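You operate a simulated robot arm through the tools that you are given. There is no shell and no other tool. Be economical: measure what you need, move in short steps, check, and stop when the job is done.

You are at the controls of a simulated robot arm. One attempt, no reset.

TASK
Wax the middle of the red-dot nail brush's back in the clamping jig.
Fine: clamp it first and leave it clamped; use the green pad and the green box; pad back on the black mat, lid shut; the other brush stays unwaxed. Set down upright: green pad. A coat counts when it lies all over at full strength: go over it till it gets no stronger.

Only the result counts: the job must be done as asked and must still hold three seconds after the hand-in. Knocking over, shifting, dropping, spilling or breaking anything else fails it. A push-on lid holds only when it is set on centred and level and pressed home; a screw cap is set on level and turned clockwise until tight.

THE ROBOT
A 6-joint arm with a two-finger parallel gripper, fixed in place. Base frame: the origin is at the foot of the arm, x ahead of it, y to its left, z up; the work surface is at about z = 78. Lengths are in cm, angles in degrees, forces in N, time in s.
With the tool pointing down near the work surface it reaches from about 24 to 64 cm from the base axis. Its first joint turns from -66.0 to 66.0 degrees. Payload 2.7 kg.
Tool frame: the origin (TCP) lies between the finger pads and is the grasp point; the fingertips stand 2.3 cm ahead of it; z points along the fingers, y is the line along which they close. Largest opening 9.4 cm; finger width 3.8, thickness 1; the body of the gripper, 5.4 by 9.6 cm, starts 3.9 cm behind the TCP.
Orientation is that of the tool frame in the base frame, as [roll, pitch, yaw] about the fixed x, y, z axes, in that order (R = Rz(yaw) Ry(pitch) Rx(roll)). With the fingers straight down and closing along the base's y, the tool's x points along the base's -x, its y along +y and its z along -z.

THE INTERFACE
- The arm moves only by the tool jog_arm. Its argument "targets" is a list of rows, each an object (a shift or turn left out is 0, a gripper value left out holds the last) with "linear": the shift along the base's x, y, z in units of 100 mm (1.0 is 100 mm), a list of three; "turn": the turn, a rotation vector about the base's x, y, z in units of 90 degrees (1.0 is 90 degrees), a list of three; "hand": the closure, from 0 (fully open) to 1 (shut). In form: [{"linear": [x, y, z], "turn": [wx, wy, wz], "hand": hand}, ...]. A call has 1 to 12 rows; each row is the pose to reach, as a shift and turn from the pose commanded when the call began. A call with a number of a shift or a turn outside -1 to 1 is refused whole. Rows are played at 5 a second. More than 5 cm and 8.6 degrees between two rows, or a gripper value outside its range, and nothing of the call is played. A pose out of reach is approached as far as the arm can. The call stops where the force on the tool passes 60 N (or 10 N more than at its start, if that is more) or the arm is blocked; 0.2 s more then pass. The fingers move at their own pace (about 4.5 cm/s each) and stop on an object; they squeeze with about 20 N. The grip force told is the motor's: it shows also when the fingers shut on nothing. Time passes only in rows, and 0.2 s behind the last, so rows that repeat a pose let the fingers close. It gives the time, the measured TCP pose, the force on the tool (base axes), the opening and the grip force at its end, in the units of the frame above (readings bear some noise), with the torque about the TCP (base axes, N m) and any sound that the robot's microphone picked up.
- Cameras (640 x 400 px; columns grow to the right, rows downward): "scene" is fixed at [6.04, -41.73, 141.45]; the picture's right is [0.91, -0.42, 0.00], its down [-0.21, -0.45, -0.87] and it looks along [0.37, 0.78, -0.50] (base axes); focal length 360 px, centre (320, 200). "wrist" rides on the gripper at [8.6, 1.6, -7.4] in the tool frame; the picture's right is [-0.18, 0.98, 0.00], its down [-0.58, -0.11, -0.81] and it looks along [-0.79, -0.15, 0.59] (tool axes); focal length 243 px, centre (320, 200). There is no depth. A picture from a camera that has moved, and an enlarged one, comes with that camera's place and axes in the base frame and with its lens.
- snapshot(camera): a new picture of that camera. It takes no simulated time.
- inspect(camera, box): a new picture of the part [left, top, right, bottom] of that camera's present view, enlarged. It takes no simulated time.
- sign_off(): hands the job in; it is judged then, once.

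Go step by step. Nothing tells you positions but the pictures and the camera data: compare them with the known pose of the tool, close in by small moves and look again before you grip or let go. The budget is 120 turns and 76 pictures, counting those below and the enlarged ones. Unless the task says otherwise, let go and move clear before handing in, and close with one line.

The tools are called after "Request:" as name(argument=value, ...) on one line, values as JSON. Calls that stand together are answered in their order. jog_arm: Moves the arm, as the interface text tells. Its arguments: {"type":"object","properties":{"targets":{"type":"array","items":{"type":"object","properties":{"linear":{"type":"array","items":{"type":"number"}},"turn":{"type":"array","items":{"type":"number"}},"hand":{"type":"number"}}}}},"required":["targets"]} The other tools are called the same way: snapshot (camera) takes a picture; inspect (camera, box) takes an enlarged picture of a part of a camera's view; sign_off () hands the job in.

At the start:

```text
time: 0.0
position: [40.7, 19.91, 113.14]
ee_rot: [-180.0, 0.0, -180.0]
force: [-0.5, 0.7, -0.5]
torque: [0.02, 0.03, -0.02]
gripper_width: 9.43
gripper_force: 0.0
```

scene: 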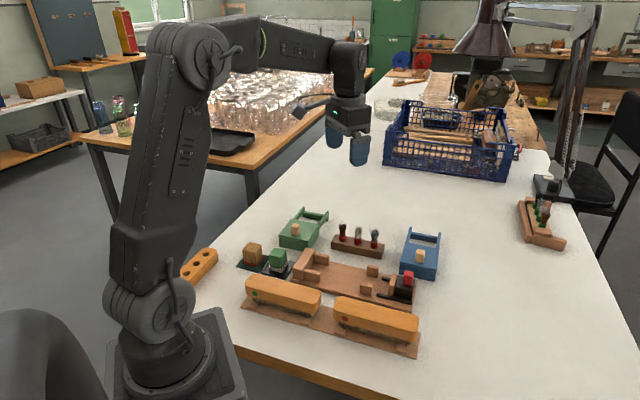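
wrist: 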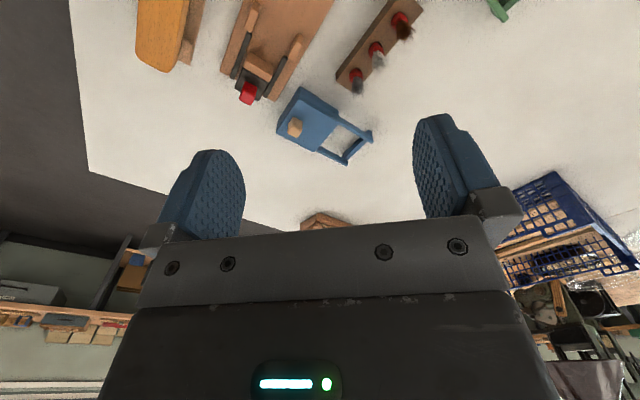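

I see two orange nail brushes on a tray, a clamping jig with a red-knobbed toggle, green and blue boxes with lids, and pads on a mat. I'll enlarge the work area first.

Request:
inspect(camera="scene", box=[220, 200, 350, 281])

Request:
inspect(camera="scene", box=[320, 210, 450, 291])

Request:
inspect(camera="scene", box=[230, 250, 430, 375])

```text
4.92 times, centred on (285, 240) of scene
camera zoom: at [6.04, -41.73, 141.45], right [0.91, -0.42, 0.0], down [-0.21, -0.45, -0.87], along [0.37, 0.78, -0.5], focal length 1771 px, centre (492, 1)
```

zoom: 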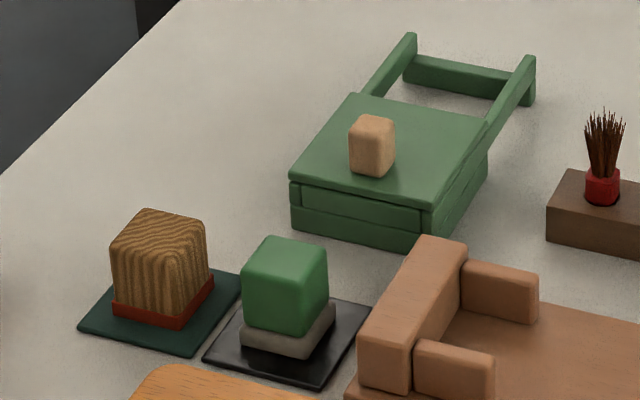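

```text
4.92 times, centred on (385, 250) of scene
camera zoom: at [6.04, -41.73, 141.45], right [0.91, -0.42, 0.0], down [-0.21, -0.45, -0.87], along [0.37, 0.78, -0.5], focal length 1771 px, centre (0, -49)
```

zoom: 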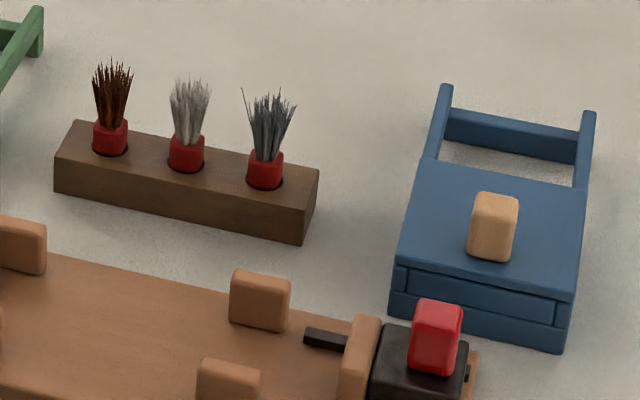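

```text
3.20 times, centred on (330, 312) of scene
camera zoom: at [6.04, -41.73, 141.45], right [0.91, -0.42, 0.0], down [-0.21, -0.45, -0.87], along [0.37, 0.78, -0.5], focal length 1151 px, centre (288, -160)
```

zoom: 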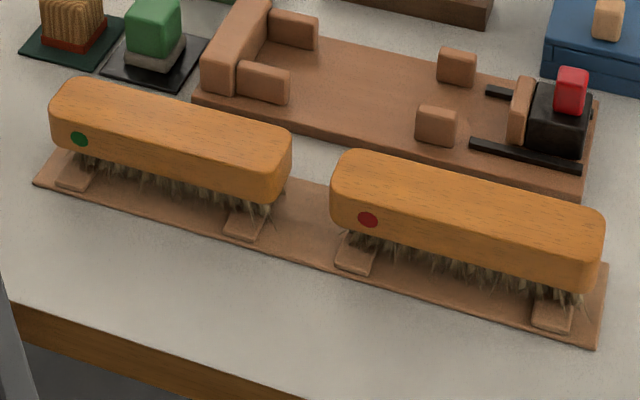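

The right-hand brush has the red dot, and everything is laid out along a line at -45° in the base frame. I'll turn the wrist to match and look down from above.

Request:
jog_arm(targets=[{"linear": [-0.23, 0, 0], "turn": [0, 0, -0.084]}, {"linear": [-0.46, 0, 0], "turn": [0, 0, -0.167]}, {"linear": [-0.69, 0, 0], "turn": [0, 0, -0.25]}, {"linear": [-0.92, 0, 0], "turn": [0, 0, -0.333]}, {"linear": [-1.0, 0, 0], "turn": [0, 0, -0.417]}, {"linear": [-1.0, 0, 0], "turn": [0, 0, -0.5]}, {"linear": [-1.0, 0, 0], "turn": [0, 0, -0.5]}])

Request:
snapshot(camera="wrist")

```text
time: 1.6
position: [30.77, 19.96, 113.13]
ee_rot: [-179.9, 0.0, 134.9]
force: [-0.4, 1.2, 0.2]
torque: [0.03, -0.01, 0.01]
gripper_width: 9.38
gripper_force: 0.2
```

```text
70 pictures are left
camera wrist: at [25.99, 27.27, 120.4], right [0.83, 0.56, 0.0], down [0.33, -0.49, 0.81], along [0.45, -0.67, -0.59], focal length 243 px, centre (320, 200)
```

wrist: 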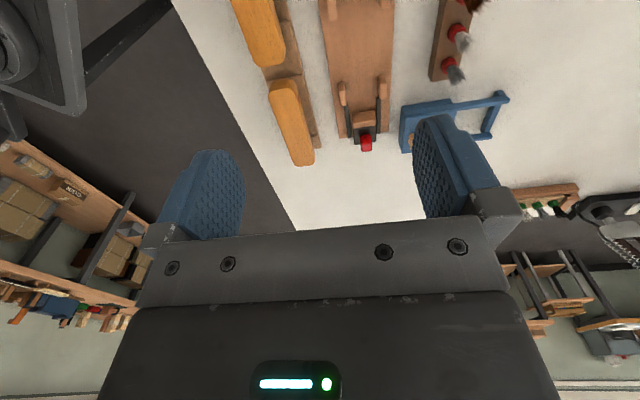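

The brush and the jig are both in view near the top of the picture. I'll enlarge them for triangulation.

Request:
inspect(camera="wrist", box=[220, 0, 520, 187])

Request:
inspect(camera="scene", box=[325, 285, 425, 347])

```text
2.13 times, centred on (370, 94) of wrist
camera zoom: at [25.99, 27.27, 120.4], right [0.83, 0.56, 0.0], down [0.33, -0.49, 0.81], along [0.45, -0.67, -0.59], focal length 518 px, centre (213, 427)
```

zoom: 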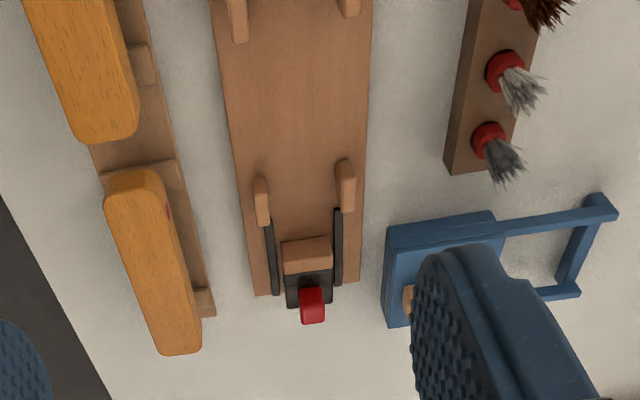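

```text
6.40 times, centred on (375, 316) of scene
camera zoom: at [6.04, -41.73, 141.45], right [0.91, -0.42, 0.0], down [-0.21, -0.45, -0.87], along [0.37, 0.78, -0.5], focal length 2303 px, centre (-32, -542)
```

zoom: 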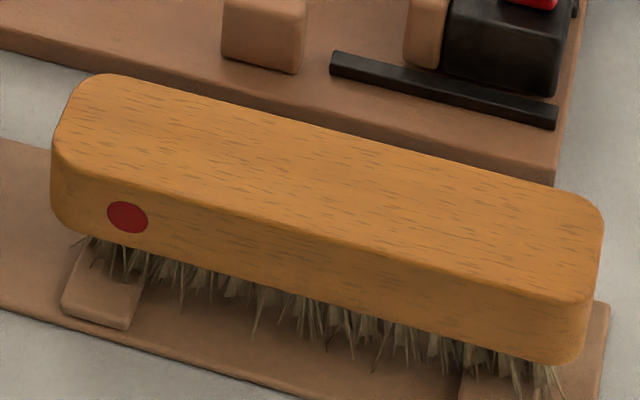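

Red-dot brush top centre is about u≈26.5, v≈28, top z≈84.3, where u runs along the brush and v across it. Next I'll measure the jig.

Request:
inspect(camera="scene", box=[285, 240, 365, 290])

Request:
inspect(camera="scene", box=[345, 258, 425, 308])

```text
8.00 times, centred on (325, 265) of scene
camera zoom: at [6.04, -41.73, 141.45], right [0.91, -0.42, 0.0], down [-0.21, -0.45, -0.87], along [0.37, 0.78, -0.5], focal length 2879 px, centre (280, -320)
```

zoom: 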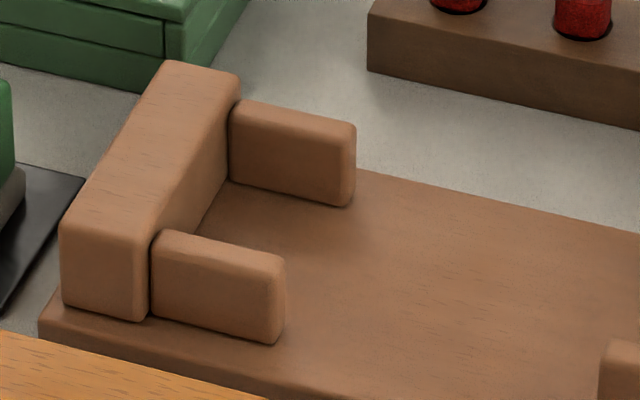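

```text
8.00 times, centred on (385, 283) of scene
camera zoom: at [6.04, -41.73, 141.45], right [0.91, -0.42, 0.0], down [-0.21, -0.45, -0.87], along [0.37, 0.78, -0.5], focal length 2879 px, centre (-200, -464)
```

zoom: 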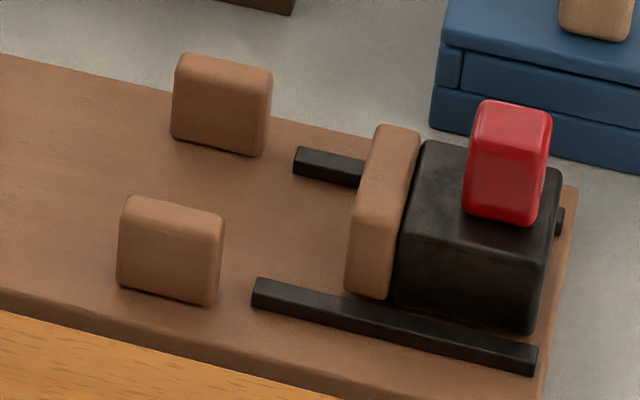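

Next I'll hover above the red-dot brush at about (38.2, 1.1).

Request:
jog_arm(targets=[{"linear": [0.12, -0.32, -0.3]}, {"linear": [0.25, -0.64, -0.6]}, {"linear": [0.37, -0.95, -0.9]}, {"linear": [0.37, -0.95, -0.9]}])

Request:
jog_arm(targets=[{"linear": [0.12, -0.32, -0.3]}, {"linear": [0.25, -0.64, -0.6]}, {"linear": [0.375, -0.93, -0.9]}, {"linear": [0.375, -0.93, -0.9]}])

Request:
snapshot(camera="wrist")

Request:
snapshot(camera="scene")

```text
time: 2.6
position: [34.44, 10.73, 103.87]
ee_rot: [-180.0, 0.1, 135.1]
force: [-0.6, 0.2, 0.6]
torque: [-0.02, -0.01, -0.04]
gripper_width: 9.43
gripper_force: 0.0
```

```text
time: 3.6
position: [38.23, 1.28, 95.13]
ee_rot: [180.0, 0.0, 134.9]
force: [0.4, -0.3, 0.1]
torque: [0.02, 0.0, 0.01]
gripper_width: 9.38
gripper_force: 0.1
```

```text
65 pictures are left
camera wrist: at [33.38, 8.44, 102.35], right [0.83, 0.56, 0.0], down [0.33, -0.49, 0.81], along [0.46, -0.67, -0.59], focal length 243 px, centre (320, 200)
```

wrist: 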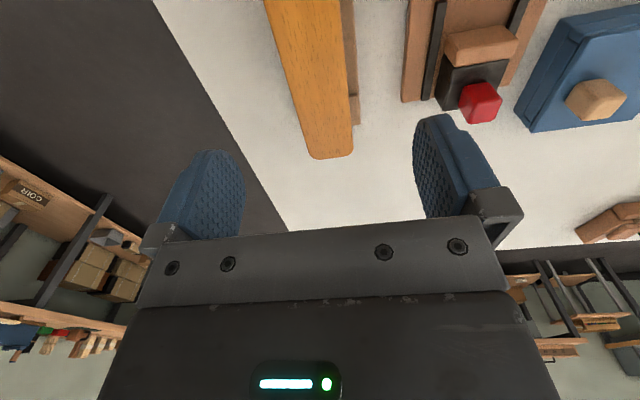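

```text
64 pictures are left
```

scene: 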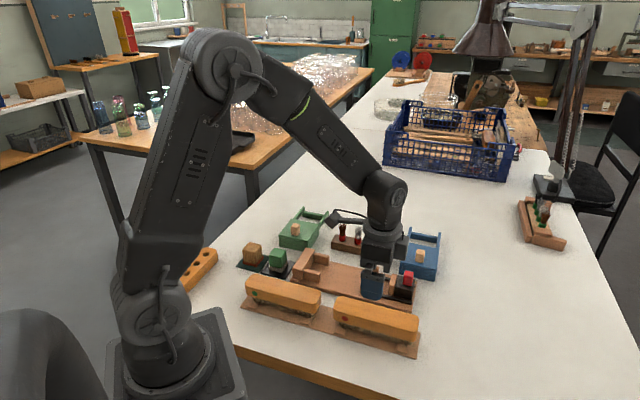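

The brush end is at u≈34.9 and its centreline at v≈27.6, so I'll nudge across and lower over it.

Request:
jog_arm(targets=[{"linear": [0.0, -0.03, -0.3]}, {"linear": [0.0, -0.035, -0.6]}, {"linear": [0.0, -0.04, -0.9]}, {"linear": [0.0, -0.04, -0.9]}])

Request:
inspect(camera="scene", box=[300, 240, 440, 327])

```text
time: 4.6
position: [38.07, 0.99, 86.21]
ee_rot: [180.0, -0.1, 135.0]
force: [0.2, 0.5, 0.1]
torque: [0.02, 0.0, -0.01]
gripper_width: 9.39
gripper_force: 0.0
```

```text
4.57 times, centred on (370, 284) of scene
camera zoom: at [6.04, -41.73, 141.45], right [0.91, -0.42, 0.0], down [-0.21, -0.45, -0.87], along [0.37, 0.78, -0.5], focal length 1645 px, centre (91, -182)
```

zoom: 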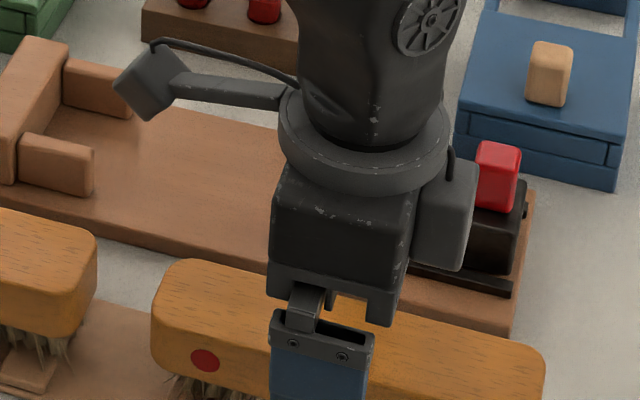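

The fingers straddle the brush near its middle. I'll lower 3 cm and close.

Request:
jog_arm(targets=[{"linear": [0, 0, -0.16]}, {"linear": [0, 0, -0.32]}, {"linear": [0, 0, -0.32], "hand": 1}, {"linear": [0, 0, -0.32], "hand": 1}, {"linear": [0, 0, -0.32], "hand": 1}, {"linear": [0, 0, -0.32], "hand": 1}, {"linear": [0, 0, -0.32], "hand": 1}, {"linear": [0, 0, -0.32], "hand": 1}])

Request:
inspect(camera="scene", box=[300, 260, 440, 347])

```text
time: 6.4
position: [38.2, 0.92, 82.96]
ee_rot: [-179.9, 0.0, 134.9]
force: [0.5, -0.1, 0.1]
torque: [-0.01, 0.0, -0.03]
gripper_width: 4.59
gripper_force: 20.2
```

```text
4.57 times, centred on (370, 304) of scene
camera zoom: at [6.04, -41.73, 141.45], right [0.91, -0.42, 0.0], down [-0.21, -0.45, -0.87], along [0.37, 0.78, -0.5], focal length 1645 px, centre (91, -273)
```

zoom: 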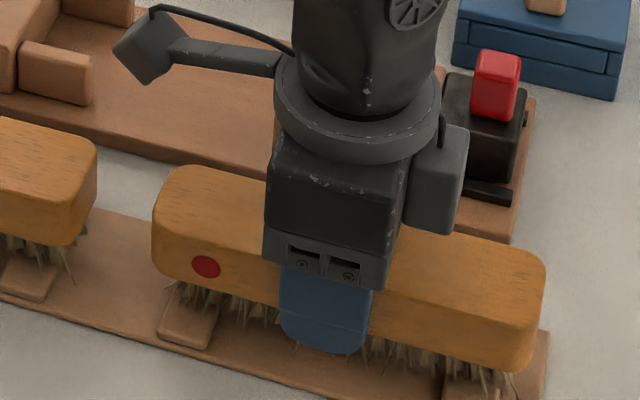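

The brush is gripped (width 4.59 cm). I'll lift it straight up and carry it over the jig.

Request:
jog_arm(targets=[{"linear": [0, 0, 0.2]}, {"linear": [0, 0, 0.5]}, {"linear": [0, 0, 0.9]}, {"linear": [0.05, 0.33, 0.9]}, {"linear": [0.1, 0.66, 0.9]}, {"linear": [0.15, 0.98, 0.9]}, {"linear": [0.15, 0.98, 0.9]}])

Request:
jog_arm(targets=[{"linear": [0.05, 0.36, 0.0]}, {"linear": [0.11, 0.72, 0.0]}, {"linear": [0.11, 0.72, 0.0]}])

Request:
snapshot(camera="wrist")

Request:
inspect(camera="scene", box=[270, 210, 430, 310])

```text
time: 8.0
position: [39.71, 10.84, 91.89]
ee_rot: [180.0, 0.0, 135.0]
force: [1.1, -0.2, -2.5]
torque: [0.01, 0.02, 0.01]
gripper_width: 4.59
gripper_force: 19.7
```

```text
time: 8.8
position: [40.77, 17.9, 91.94]
ee_rot: [180.0, 0.0, 135.1]
force: [-0.4, 0.0, -2.1]
torque: [-0.01, 0.01, 0.01]
gripper_width: 4.61
gripper_force: 20.5
```

```text
61 pictures are left
camera wrist: at [36.05, 25.06, 99.24], right [0.83, 0.56, 0.0], down [0.33, -0.49, 0.81], along [0.46, -0.67, -0.59], focal length 243 px, centre (320, 200)
```

wrist: 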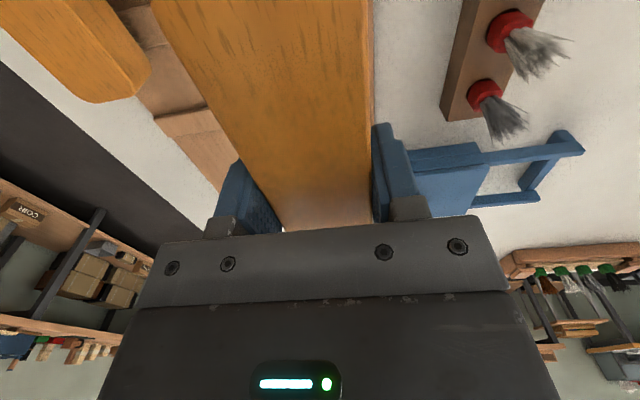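

```text
4.00 times, centred on (350, 260) of scene
camera zoom: at [6.04, -41.73, 141.45], right [0.91, -0.42, 0.0], down [-0.21, -0.45, -0.87], along [0.37, 0.78, -0.5], focal length 1439 px, centre (200, -40)
```

zoom: 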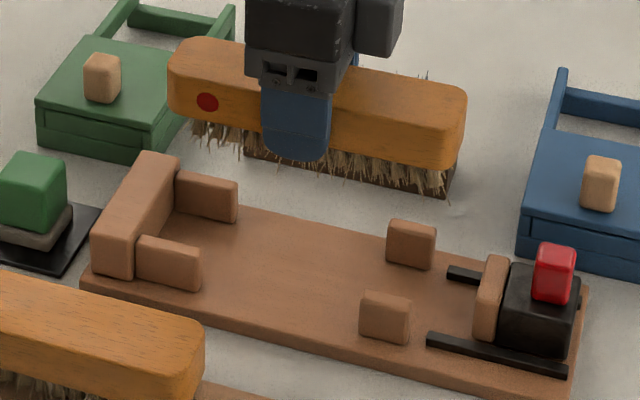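

The brush hangs level over the jig. I'll lower it to just above the guides and check alignment.

Request:
jog_arm(targets=[{"linear": [0, 0, -0.2]}, {"linear": [0, 0, -0.45]}, {"linear": [0, 0, -0.45]}])

Request:
inspect(camera="scene", box=[280, 230, 360, 280])

Request:
inspect(camera="scene", box=[340, 245, 420, 295])

Request:
inspect(camera="wrist", box=[120, 0, 440, 200])

```text
time: 9.6
position: [40.93, 17.85, 87.41]
ee_rot: [-179.9, 0.0, 134.9]
force: [-0.3, 0.3, -0.8]
torque: [-0.02, 0.01, 0.0]
gripper_width: 4.62
gripper_force: 19.8
```

```text
8.00 times, centred on (320, 255) of scene
camera zoom: at [6.04, -41.73, 141.45], right [0.91, -0.42, 0.0], down [-0.21, -0.45, -0.87], along [0.37, 0.78, -0.5], focal length 2879 px, centre (320, -240)
```

zoom: 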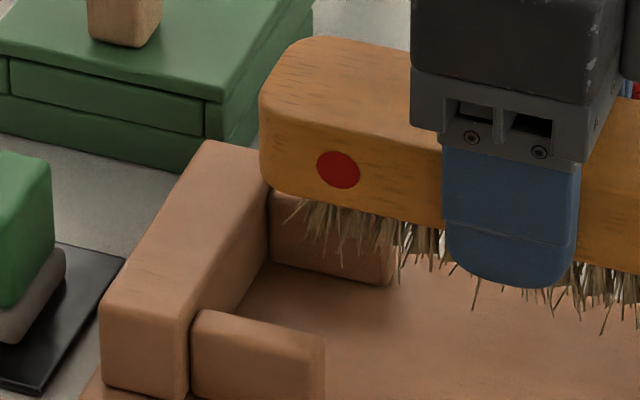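

```text
8.00 times, centred on (380, 270) of scene
camera zoom: at [6.04, -41.73, 141.45], right [0.91, -0.42, 0.0], down [-0.21, -0.45, -0.87], along [0.37, 0.78, -0.5], focal length 2879 px, centre (-160, -360)
```

zoom: 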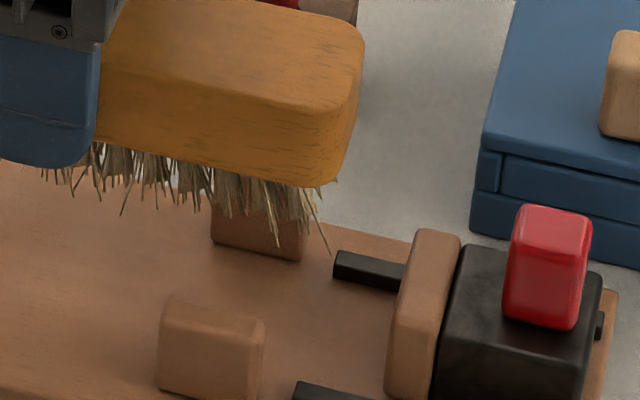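

```text
2.00 times, centred on (280, 100) of wrist
camera zoom: at [36.14, 25.0, 94.64], right [0.83, 0.56, 0.0], down [0.33, -0.49, 0.81], along [0.46, -0.67, -0.59], focal length 485 px, centre (400, 400)
```

zoom: 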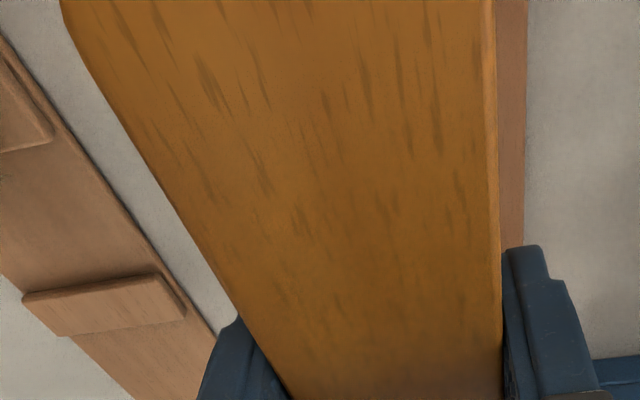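

To pin down the jig guides' centreline I'll move aside, still holding the brush, and look at the guides with the wrist camera.

Request:
jog_arm(targets=[{"linear": [0, 0, 0.45]}, {"linear": [-0.35, -0.03, 0.5]}, {"linear": [-0.7, -0.07, 0.55]}, {"linear": [-0.98, -0.12, 0.6]}, {"linear": [-0.98, -0.12, 0.6]}])

Request:
inspect(camera="wrist", box=[240, 0, 560, 200])

```text
time: 10.8
position: [31.02, 16.73, 93.56]
ee_rot: [-179.9, 0.1, 134.9]
force: [-0.9, 0.0, -1.9]
torque: [0.03, 0.02, 0.0]
gripper_width: 4.59
gripper_force: 19.9
```

```text
2.00 times, centred on (400, 100) of wrist
camera zoom: at [26.22, 23.9, 100.84], right [0.83, 0.56, 0.0], down [0.33, -0.49, 0.81], along [0.46, -0.67, -0.59], focal length 485 px, centre (160, 400)
```

zoom: 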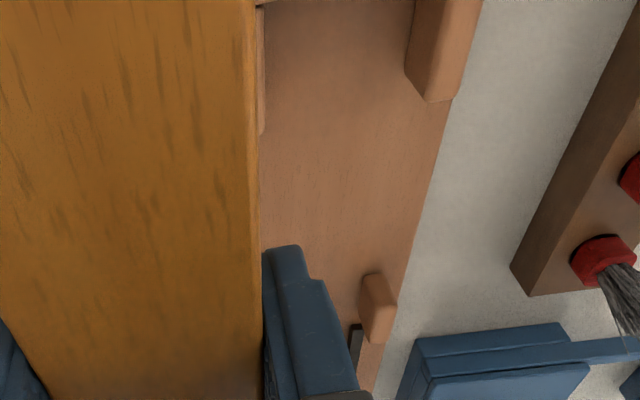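

The back guide's inner face comes out at v≈43.4 in this view. I'll take a second look from the other side to find the front guide's inner face.

Request:
jog_arm(targets=[{"linear": [0.3, 0.3, 0.15]}, {"linear": [0.6, 0.6, 0.3]}, {"linear": [0.93, 0.93, 0.4]}, {"linear": [0.93, 0.93, 0.4]}])

Request:
snapshot(camera="wrist")

Request:
inspect(camera="wrist", box=[0, 0, 320, 200])

```text
time: 11.8
position: [40.37, 25.87, 97.68]
ee_rot: [-180.0, 0.0, 135.0]
force: [-0.3, 0.7, -2.8]
torque: [-0.04, -0.02, 0.0]
gripper_width: 4.59
gripper_force: 20.1
```

```text
55 pictures are left
camera wrist: at [35.59, 33.12, 104.85], right [0.83, 0.56, 0.0], down [0.33, -0.49, 0.81], along [0.45, -0.67, -0.59], focal length 243 px, centre (320, 200)
```

wrist: 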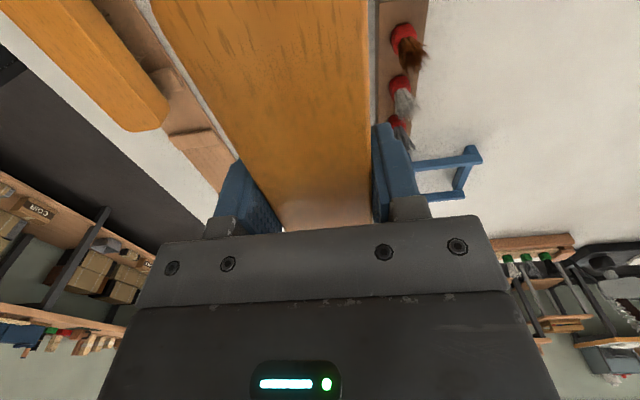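

```text
2.00 times, centred on (160, 100) of wrist
camera zoom: at [35.59, 33.12, 104.85], right [0.83, 0.56, 0.0], down [0.33, -0.49, 0.81], along [0.45, -0.67, -0.59], focal length 485 px, centre (640, 400)
```

zoom: 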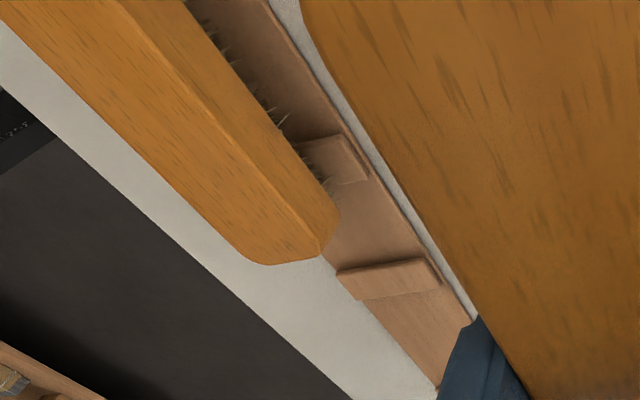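

The brush hides the jig from this side, so I'll go to v≈28, where both guide pairs should show to the right of it.

Request:
jog_arm(targets=[{"linear": [-0.33, -0.33, 0]}, {"linear": [-0.66, -0.66, 0]}, {"linear": [-0.98, -0.98, 0]}])

Request:
jog_arm(targets=[{"linear": [-0.3, -0.3, 0]}, {"linear": [-0.3, -0.3, 0]}])

Request:
inspect(camera="wrist", box=[320, 0, 640, 200])

```text
time: 12.6
position: [30.53, 16.06, 97.47]
ee_rot: [180.0, 0.0, 135.0]
force: [-0.4, -0.1, -2.1]
torque: [0.02, -0.03, -0.01]
gripper_width: 4.57
gripper_force: 20.4
```

```text
time: 13.2
position: [27.28, 13.17, 97.3]
ee_rot: [180.0, -0.1, 135.0]
force: [1.0, -0.2, -3.2]
torque: [-0.01, 0.02, 0.02]
gripper_width: 4.58
gripper_force: 19.9
```

```text
2.00 times, centred on (480, 100) of wrist
camera zoom: at [22.43, 20.32, 104.67], right [0.83, 0.56, 0.0], down [0.33, -0.49, 0.81], along [0.46, -0.67, -0.59], focal length 485 px, centre (0, 400)
```

zoom: 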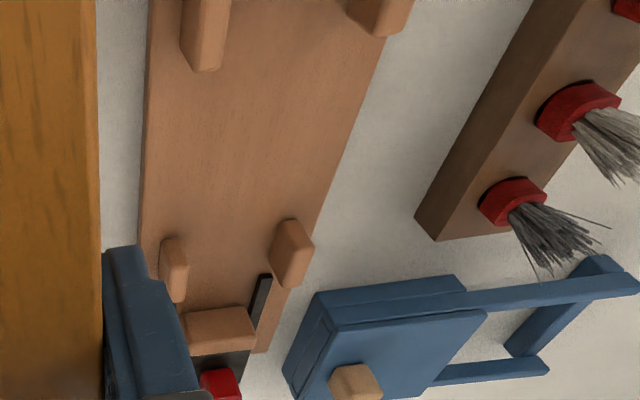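

This view shows both guide pairs: inner faces at v≈37.5 and 43.45, so the centre is v≈40.5, and the slot runs u≈6.9–27.6. I'll take the brush to u=17, v=40.5.

Request:
jog_arm(targets=[{"linear": [0.33, 0.09, 0]}, {"linear": [0.66, 0.18, 0]}, {"linear": [0.99, 0.27, 0]}])

Request:
jog_arm(targets=[{"linear": [0.331, 0.091, -0.25]}, {"linear": [0.331, 0.091, -0.65]}, {"linear": [0.331, 0.091, -0.98]}, {"linear": [0.331, 0.091, -0.98]}])

Request:
inspect(camera="scene", box=[280, 235, 420, 322])

Request:
inspect(camera="wrist", box=[120, 0, 440, 200])

```text
time: 14.0
position: [37.41, 15.67, 97.43]
ee_rot: [180.0, 0.0, 135.0]
force: [0.7, 0.6, -2.3]
torque: [-0.01, -0.01, 0.01]
gripper_width: 4.59
gripper_force: 20.0
```

```text
time: 15.0
position: [40.75, 16.76, 87.53]
ee_rot: [-179.9, 0.0, 135.1]
force: [0.1, -0.3, -1.6]
torque: [0.0, 0.01, -0.03]
gripper_width: 4.6
gripper_force: 19.9
```

```text
4.57 times, centred on (350, 278) of scene
camera zoom: at [6.04, -41.73, 141.45], right [0.91, -0.42, 0.0], down [-0.21, -0.45, -0.87], along [0.37, 0.78, -0.5], focal length 1645 px, centre (183, -159)
```

zoom: 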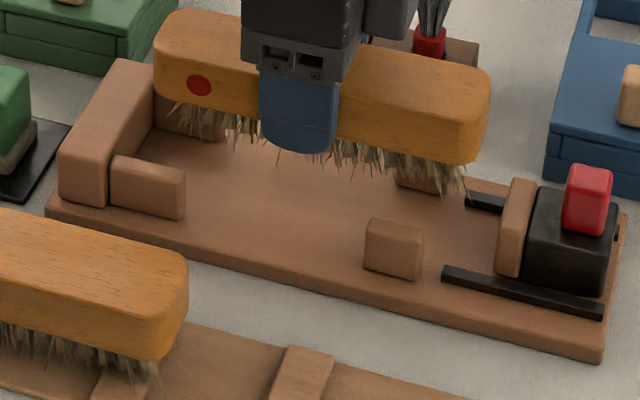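

```text
2.00 times, centred on (280, 100) of wrist
camera zoom: at [35.96, 23.95, 94.78], right [0.83, 0.56, 0.0], down [0.33, -0.49, 0.81], along [0.46, -0.67, -0.59], focal length 485 px, centre (400, 400)
```

zoom: 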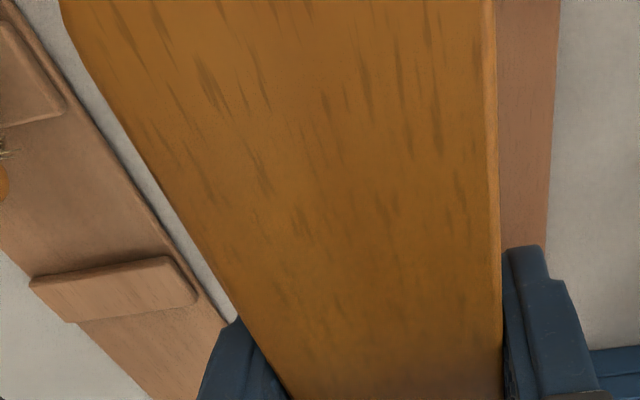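

The alignment looks centred, so I'll lower it between the guides in small steps.

Request:
jog_arm(targets=[{"linear": [0, 0, -0.1]}, {"linear": [0, 0, -0.2]}, {"linear": [0, 0, -0.28]}, {"linear": [0, 0, -0.28]}])

Request:
inspect(camera="scene", box=[280, 235, 420, 322])

```text
time: 16.0
position: [40.66, 16.7, 84.88]
ee_rot: [180.0, 0.0, 134.9]
force: [-0.2, -1.0, -2.7]
torque: [-0.02, -0.01, -0.04]
gripper_width: 4.58
gripper_force: 19.9
```

```text
4.57 times, centred on (350, 278) of scene
camera zoom: at [6.04, -41.73, 141.45], right [0.91, -0.42, 0.0], down [-0.21, -0.45, -0.87], along [0.37, 0.78, -0.5], focal length 1645 px, centre (183, -159)
```

zoom: 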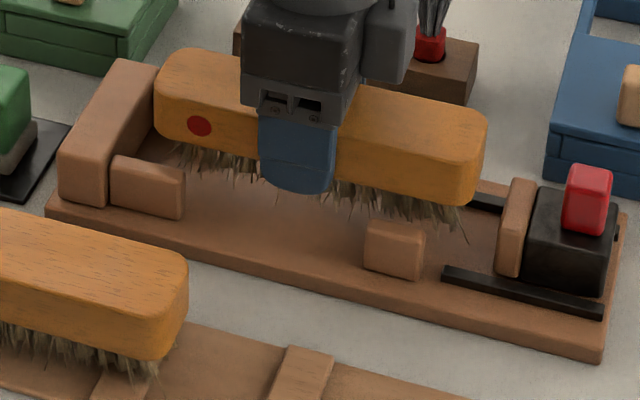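

No contact yet. I'll continue down slowly.

Request:
jog_arm(targets=[{"linear": [0, 0, -0.06]}, {"linear": [0, 0, -0.11]}, {"linear": [0, 0, -0.11]}])

Request:
jog_arm(targets=[{"linear": [0, 0, -0.03]}, {"linear": [0, 0, -0.03]}])

Request:
inspect(camera="scene", box=[280, 235, 420, 322])

```text
time: 16.8
position: [40.68, 16.72, 83.68]
ee_rot: [180.0, 0.0, 135.0]
force: [-0.4, -0.3, -2.4]
torque: [0.02, 0.02, -0.02]
gripper_width: 4.59
gripper_force: 19.9
```

```text
time: 17.4
position: [40.83, 16.64, 83.41]
ee_rot: [179.9, 0.0, 135.0]
force: [-0.2, 0.5, -2.5]
torque: [-0.04, -0.01, -0.01]
gripper_width: 4.61
gripper_force: 20.3
```

```text
4.57 times, centred on (350, 278) of scene
camera zoom: at [6.04, -41.73, 141.45], right [0.91, -0.42, 0.0], down [-0.21, -0.45, -0.87], along [0.37, 0.78, -0.5], focal length 1645 px, centre (183, -159)
```

zoom: 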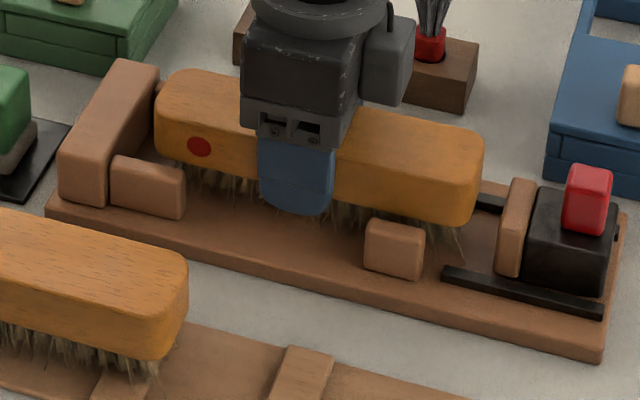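

Request:
jog_arm(targets=[{"linear": [0, 0, -0.03]}, {"linear": [0, 0, -0.03]}])

Request:
jog_arm(targets=[{"linear": [0, 0, -0.03]}, {"linear": [0, 0, -0.03]}])

Request:
jog_arm(targets=[{"linear": [0, 0, -0.03]}, {"linear": [0, 0, -0.03]}])

```text
time: 18.0
position: [40.64, 16.63, 83.0]
ee_rot: [-179.9, 0.0, 135.0]
force: [0.1, -0.2, -2.0]
torque: [0.0, -0.02, -0.01]
gripper_width: 4.59
gripper_force: 20.2
```

```text
time: 18.6
position: [40.62, 16.71, 83.01]
ee_rot: [179.9, 0.1, 135.1]
force: [-6.9, -3.4, 19.8]
torque: [-0.14, 0.15, -0.04]
gripper_width: 4.61
gripper_force: 19.7
```

```text
time: 19.2
position: [40.7, 16.61, 82.61]
ee_rot: [180.0, 0.0, 134.9]
force: [-2.1, -2.8, 19.6]
torque: [-0.1, 0.1, -0.05]
gripper_width: 4.56
gripper_force: 19.7
```

Contact came at about z=83.0, and the last step slid the fingers a little. I'll check the seating before letting go.

Request:
inspect(camera="scene", box=[280, 235, 420, 322])

Request:
inspect(camera="wrist", box=[120, 0, 440, 200])

```text
4.57 times, centred on (350, 278) of scene
camera zoom: at [6.01, -41.75, 141.45], right [0.91, -0.42, 0.0], down [-0.21, -0.45, -0.87], along [0.37, 0.78, -0.5], focal length 1645 px, centre (183, -159)
```

zoom: 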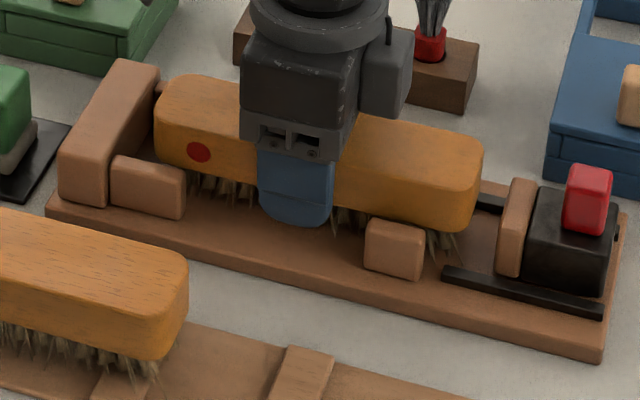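

```text
2.00 times, centred on (280, 100) of wrist
camera zoom: at [35.91, 23.86, 89.89], right [0.83, 0.56, 0.0], down [0.33, -0.49, 0.81], along [0.46, -0.67, -0.59], focal length 485 px, centre (400, 400)
```

zoom: 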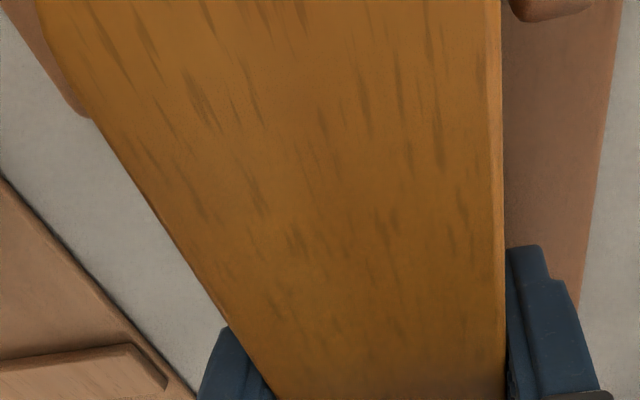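

The brush sits on the jig base between the guides, so I'll relax, open, and rise.

Request:
jog_arm(targets=[{"linear": [0, 0, 0.03]}, {"linear": [0, 0, 0.03], "hand": 0.35}, {"linear": [0, 0, 0.03], "hand": 0.35}, {"linear": [0, 0, 0.03], "hand": 0.35}, {"linear": [0, 0, 0.03], "hand": 0.35}, {"linear": [0, 0, 0.3], "hand": 0.35}, {"linear": [0, 0, 0.7], "hand": 0.35}, {"linear": [0, 0, 1.0], "hand": 0.35}])

Request:
inspect(camera="scene", box=[280, 235, 420, 322])

Request:
snapshot(camera="wrist")

```text
time: 21.0
position: [40.69, 16.55, 92.72]
ee_rot: [-179.9, 0.0, 135.0]
force: [-0.1, -0.3, 0.9]
torque: [0.01, 0.04, 0.01]
gripper_width: 6.09
gripper_force: 0.0
```

```text
4.57 times, centred on (350, 278) of scene
camera zoom: at [6.04, -41.73, 141.45], right [0.91, -0.42, 0.0], down [-0.21, -0.45, -0.87], along [0.37, 0.78, -0.5], focal length 1645 px, centre (183, -159)
```

zoom: 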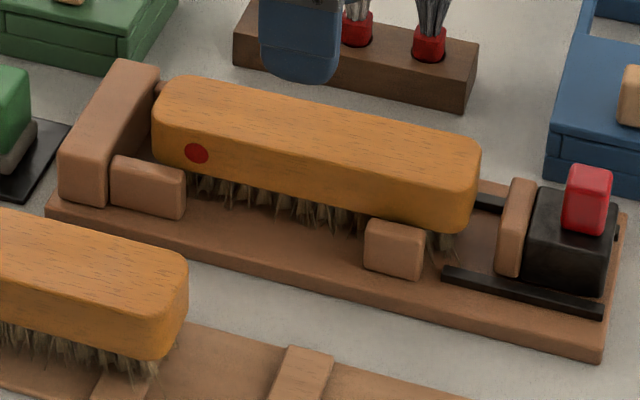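

```text
45 pictures are left
camera wrist: at [35.97, 23.78, 99.93], right [0.83, 0.56, 0.0], down [0.33, -0.49, 0.81], along [0.46, -0.67, -0.59], focal length 243 px, centre (320, 200)
```

wrist: 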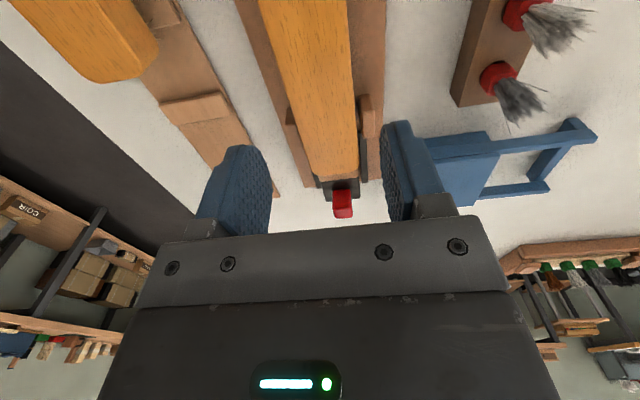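

The brush is seated. The red knob is at about u=31.4, v=40.7, so I'll move above it.

Request:
jog_arm(targets=[{"linear": [0.33, -0.33, 0]}, {"linear": [0.66, -0.66, 0]}, {"linear": [0.95, -0.95, 0]}])

Request:
jog_arm(targets=[{"linear": [0.082, -0.054, -0.2]}, {"linear": [0.082, -0.054, -0.42]}, {"linear": [0.082, -0.054, -0.42]}])

Request:
inspect(camera="scene", box=[350, 215, 450, 277])

Request:
snapshot(camera="wrist")

```text
time: 21.8
position: [50.31, 7.04, 92.41]
ee_rot: [180.0, 0.0, 135.0]
force: [-0.2, -0.2, -0.3]
torque: [0.01, 0.0, 0.02]
gripper_width: 6.11
gripper_force: 0.0
```

```text
time: 22.6
position: [51.02, 6.75, 88.13]
ee_rot: [-180.0, 0.0, 134.9]
force: [-0.2, -0.3, -0.2]
torque: [0.02, 0.04, 0.02]
gripper_width: 6.11
gripper_force: 0.1
```

```text
6.40 times, centred on (400, 246) of scene
camera zoom: at [6.04, -41.73, 141.45], right [0.91, -0.42, 0.0], down [-0.21, -0.45, -0.87], along [0.37, 0.78, -0.5], focal length 2303 px, centre (-192, -94)
```

zoom: 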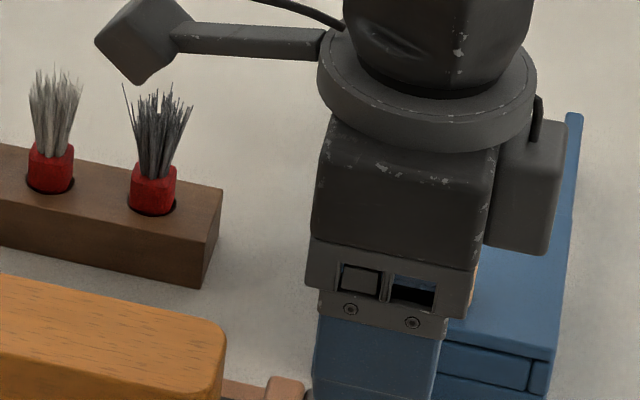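

```text
43 pictures are left
camera wrist: at [46.22, 13.87, 95.48], right [0.83, 0.56, 0.0], down [0.33, -0.49, 0.81], along [0.46, -0.67, -0.59], focal length 243 px, centre (320, 200)
```

wrist: 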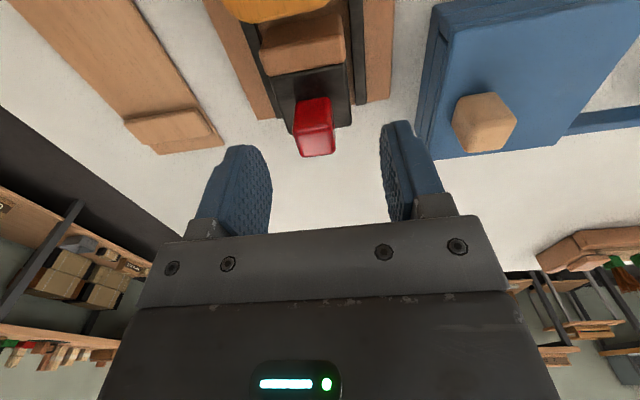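

The knob lies between the fingers, spanning about z 81.8–85.2. I'll lower and grip it.

Request:
jog_arm(targets=[{"linear": [0.01, -0.02, -0.17]}, {"linear": [0.01, -0.02, -0.33]}, {"linear": [0.01, -0.02, -0.33], "hand": 1}, {"linear": [0.01, -0.02, -0.33], "hand": 1}, {"linear": [0.01, -0.02, -0.33], "hand": 1}, {"linear": [0.01, -0.02, -0.33], "hand": 1}, {"linear": [0.01, -0.02, -0.33], "hand": 1}])

```text
time: 24.2
position: [51.05, 6.28, 85.02]
ee_rot: [-179.7, -0.1, 135.0]
force: [-18.7, -19.1, 6.1]
torque: [0.46, -0.05, 0.47]
gripper_width: 2.17
gripper_force: 45.1
```

The knob is gripped with some side load toward -v. I'll ease over and then push toward -u in small steps.

Request:
jog_arm(targets=[{"linear": [-0.02, -0.02, 0]}, {"linear": [-0.02, -0.02, 0]}])

Request:
jog_arm(targets=[{"linear": [-0.04, 0.04, 0]}, {"linear": [-0.08, 0.08, 0]}, {"linear": [-0.12, 0.12, 0]}])

```text
time: 24.8
position: [50.8, 6.28, 84.97]
ee_rot: [179.9, 0.1, 135.0]
force: [-4.4, -3.3, -6.6]
torque: [0.37, 0.71, -0.05]
gripper_width: 2.16
gripper_force: 45.7
```

```text
time: 25.6
position: [49.81, 7.5, 85.05]
ee_rot: [-180.0, 0.0, 135.0]
force: [0.6, -3.7, -15.0]
torque: [0.15, -0.18, -0.06]
gripper_width: 2.2
gripper_force: 45.2
```

Request:
jog_arm(targets=[{"linear": [-0.035, 0.035, 0]}, {"linear": [-0.07, 0.07, 0]}, {"linear": [-0.07, 0.07, 0]}])

Request:
inspect(camera="scene", box=[280, 235, 420, 322])

```text
time: 26.4
position: [49.21, 8.1, 85.11]
ee_rot: [180.0, 0.0, 135.0]
force: [14.4, -5.3, -20.1]
torque: [0.43, 0.56, 0.0]
gripper_width: 2.18
gripper_force: 45.1
```

```text
4.57 times, centred on (350, 278) of scene
camera zoom: at [6.1, -41.74, 141.45], right [0.91, -0.42, 0.0], down [-0.21, -0.45, -0.87], along [0.37, 0.78, -0.5], focal length 1645 px, centre (183, -159)
```

zoom: 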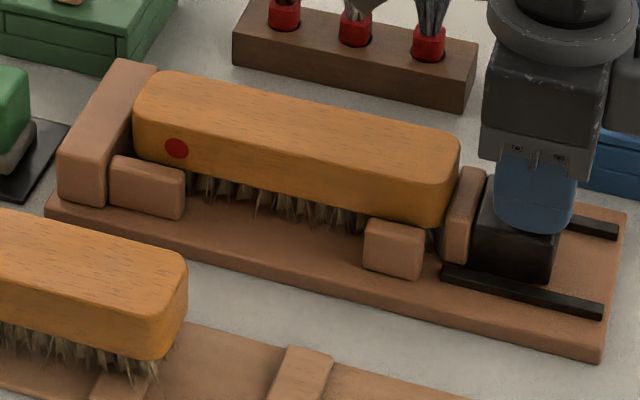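

The brush has been pushed against the stop. I'll press further to set the clamp.

Request:
jog_arm(targets=[{"linear": [-0.02, 0.02, 0]}, {"linear": [-0.04, 0.04, 0]}, {"linear": [-0.04, 0.04, 0]}])

Request:
jog_arm(targets=[{"linear": [-0.03, 0.03, 0]}, {"linear": [-0.03, 0.03, 0]}])

Request:
inspect(camera="scene", box=[280, 235, 420, 322])

```text
time: 27.2
position: [48.82, 8.55, 85.23]
ee_rot: [179.7, 0.2, 134.9]
force: [28.4, -21.7, -8.5]
torque: [-0.33, 0.25, 0.0]
gripper_width: 2.19
gripper_force: 45.1
```

```text
time: 27.8
position: [48.48, 8.67, 85.28]
ee_rot: [179.6, 0.4, 135.1]
force: [30.7, -22.3, 5.5]
torque: [-0.53, 0.15, -0.02]
gripper_width: 2.17
gripper_force: 45.2
```

```text
4.57 times, centred on (350, 278) of scene
camera zoom: at [6.1, -41.78, 141.43], right [0.91, -0.42, 0.0], down [-0.21, -0.45, -0.87], along [0.37, 0.78, -0.5], focal length 1645 px, centre (183, -159)
```

zoom: 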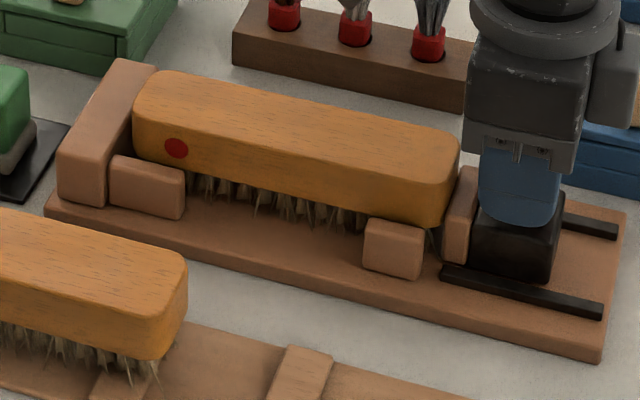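

The slider is hard against the brush and the fingers now slip on the knob at about 38 N. I'll open, rise, and check that the clamp holds.

Request:
jog_arm(targets=[{"linear": [0, 0, 0], "hand": 0.35}, {"linear": [0, 0, 0], "hand": 0.35}, {"linear": [0, 0, 0], "hand": 0.35}, {"linear": [0, 0, 0.3], "hand": 0.35}, {"linear": [0, 0, 0.7], "hand": 0.35}, {"linear": [0, 0, 1.0], "hand": 0.35}])

Request:
inspect(camera="scene", box=[280, 235, 420, 322])

Request:
inspect(camera="scene", box=[220, 200, 350, 281])

```text
time: 29.2
position: [48.01, 8.73, 95.18]
ee_rot: [180.0, 0.0, 135.0]
force: [-0.7, 0.3, 0.4]
torque: [-0.02, 0.02, 0.01]
gripper_width: 6.1
gripper_force: 0.0
```

```text
4.57 times, centred on (350, 278) of scene
camera zoom: at [6.03, -41.73, 141.45], right [0.91, -0.42, 0.0], down [-0.21, -0.45, -0.87], along [0.37, 0.78, -0.5], focal length 1645 px, centre (183, -159)
```

zoom: 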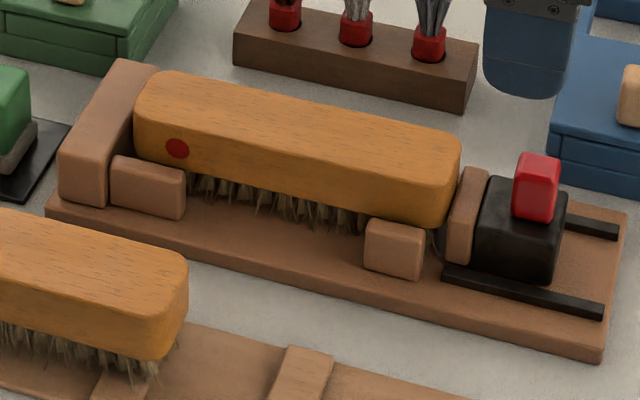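

```text
4.92 times, centred on (285, 240) of scene
camera zoom: at [6.03, -41.73, 141.45], right [0.91, -0.42, 0.0], down [-0.21, -0.45, -0.87], along [0.37, 0.78, -0.5], focal length 1771 px, centre (492, 1)
```

zoom: 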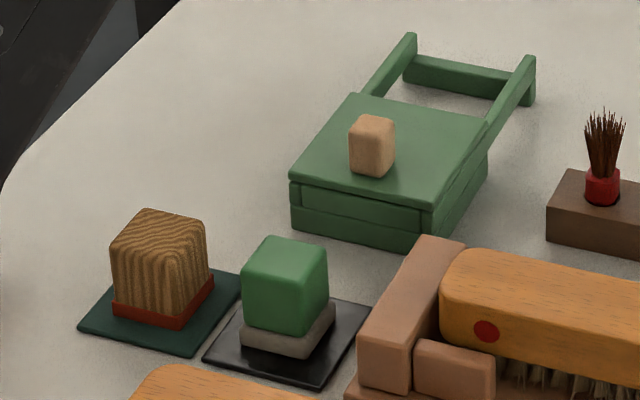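

The clamp holds with the slider tight against the brush. Next is the green box: I'll move over its lid knob, at about u=-1.5, v=51.

Request:
jog_arm(targets=[{"linear": [-0.16, 0.33, 0.1]}, {"linear": [-0.33, 0.66, 0.25]}, {"linear": [-0.5, 0.99, 0.25]}])

Request:
jog_arm(targets=[{"linear": [-0.16, 0.33, 0.0]}, {"linear": [-0.33, 0.66, 0.0]}, {"linear": [-0.5, 0.99, 0.0]}])

Request:
jog_arm(targets=[{"linear": [-0.16, 0.33, 0.0]}, {"linear": [-0.33, 0.66, 0.0]}, {"linear": [-0.5, 0.99, 0.0]}, {"linear": [-0.5, 0.99, 0.0]}])

Request:
snapshot(camera="wrist")

```text
time: 30.0
position: [43.3, 18.7, 97.72]
ee_rot: [-180.0, 0.0, 134.8]
force: [-0.3, 0.6, 0.2]
torque: [-0.04, -0.02, 0.03]
gripper_width: 6.1
gripper_force: 0.0
```

```text
time: 30.8
position: [38.24, 28.52, 97.99]
ee_rot: [-180.0, 0.0, 135.0]
force: [-0.2, 0.0, 1.1]
torque: [-0.01, 0.01, 0.02]
gripper_width: 6.12
gripper_force: 0.0
```

```text
time: 31.8
position: [33.37, 38.64, 97.49]
ee_rot: [-180.0, -0.1, 135.1]
force: [0.4, -0.3, -0.3]
torque: [-0.01, -0.03, 0.01]
gripper_width: 6.1
gripper_force: 0.1
```

```text
38 pictures are left
camera wrist: at [28.52, 45.81, 104.76], right [0.83, 0.56, 0.0], down [0.33, -0.49, 0.81], along [0.46, -0.67, -0.59], focal length 243 px, centre (320, 200)
```

wrist: 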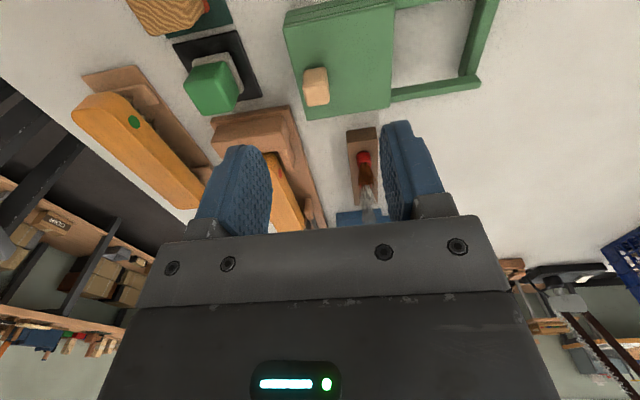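

The lid spans u −6.3…3.5, v 48.3…57.2, with the knob at about (−0.9, 50.1) and rails leading toward +v. I'll lower over the knob.

Request:
jog_arm(targets=[{"linear": [0.08, -0.12, -0.3]}, {"linear": [0.151, -0.242, -0.6]}, {"linear": [0.151, -0.242, -0.95]}, {"linear": [0.151, -0.242, -0.95]}])

Request:
snapshot(camera="wrist")

Request:
inspect(camera="scene", box=[250, 190, 350, 252])

```text
time: 32.8
position: [34.79, 36.2, 88.1]
ee_rot: [180.0, 0.0, 135.0]
force: [-0.3, -0.5, 0.3]
torque: [-0.04, -0.02, -0.01]
gripper_width: 6.12
gripper_force: 0.0
```

```text
37 pictures are left
camera wrist: at [29.91, 43.43, 95.31], right [0.83, 0.56, 0.0], down [0.33, -0.49, 0.81], along [0.46, -0.67, -0.59], focal length 243 px, centre (320, 200)
```

wrist: 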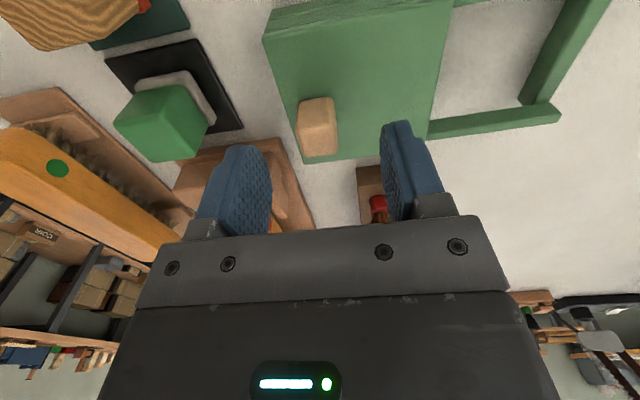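

```text
6.40 times, centred on (300, 221) of scene
camera zoom: at [6.04, -41.73, 141.45], right [0.91, -0.42, 0.0], down [-0.21, -0.45, -0.87], along [0.37, 0.78, -0.5], focal length 2303 px, centre (448, 66)
```

zoom: 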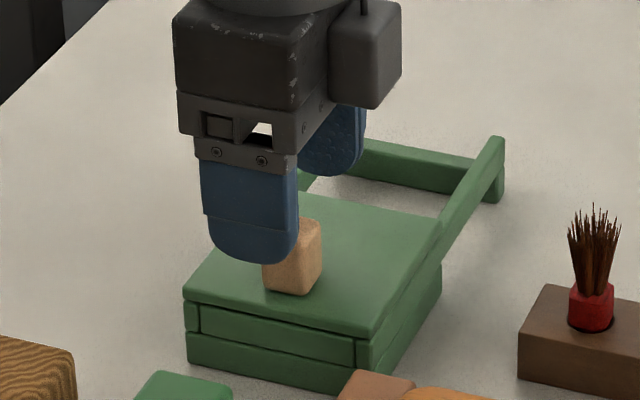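

The knob is between the fingers, so I'll lower a little more and grip it.

Request:
jog_arm(targets=[{"linear": [0.01, -0.03, -0.16]}, {"linear": [0.01, -0.03, -0.31]}, {"linear": [0.01, -0.03, -0.31], "hand": 1}, {"linear": [0.01, -0.03, -0.31], "hand": 1}, {"linear": [0.01, -0.03, -0.31], "hand": 1}, {"linear": [0.01, -0.03, -0.31], "hand": 1}, {"linear": [0.01, -0.03, -0.31], "hand": 1}])

```text
time: 34.4
position: [34.81, 35.84, 84.89]
ee_rot: [179.9, 0.0, 135.0]
force: [4.8, 4.4, -5.2]
torque: [0.15, -0.02, -0.05]
gripper_width: 2.18
gripper_force: 44.5
```

I'm gripping the knob, so I'll slide the lid along +v in short steps.

Request:
jog_arm(targets=[{"linear": [0.07, 0.07, 0]}, {"linear": [0.14, 0.14, 0]}])

Request:
inspect(camera="scene", box=[250, 190, 350, 252])

```text
time: 35.0
position: [36.33, 37.27, 84.99]
ee_rot: [-179.9, 0.0, 135.1]
force: [-1.3, 0.6, 1.1]
torque: [-0.08, 0.18, 0.0]
gripper_width: 2.15
gripper_force: 45.2
```

```text
6.40 times, centred on (300, 221) of scene
camera zoom: at [6.03, -41.73, 141.45], right [0.91, -0.42, 0.0], down [-0.21, -0.45, -0.87], along [0.37, 0.78, -0.5], focal length 2303 px, centre (448, 66)
```

zoom: 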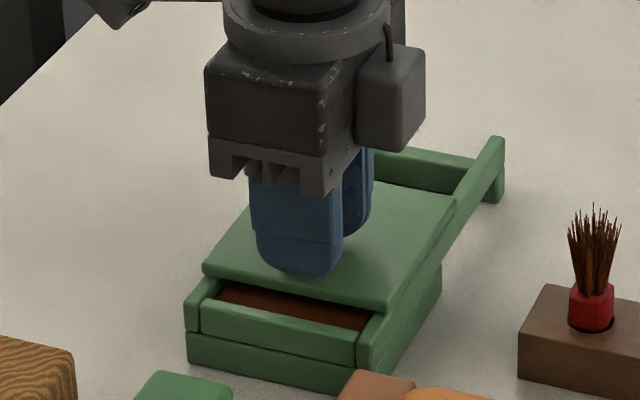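

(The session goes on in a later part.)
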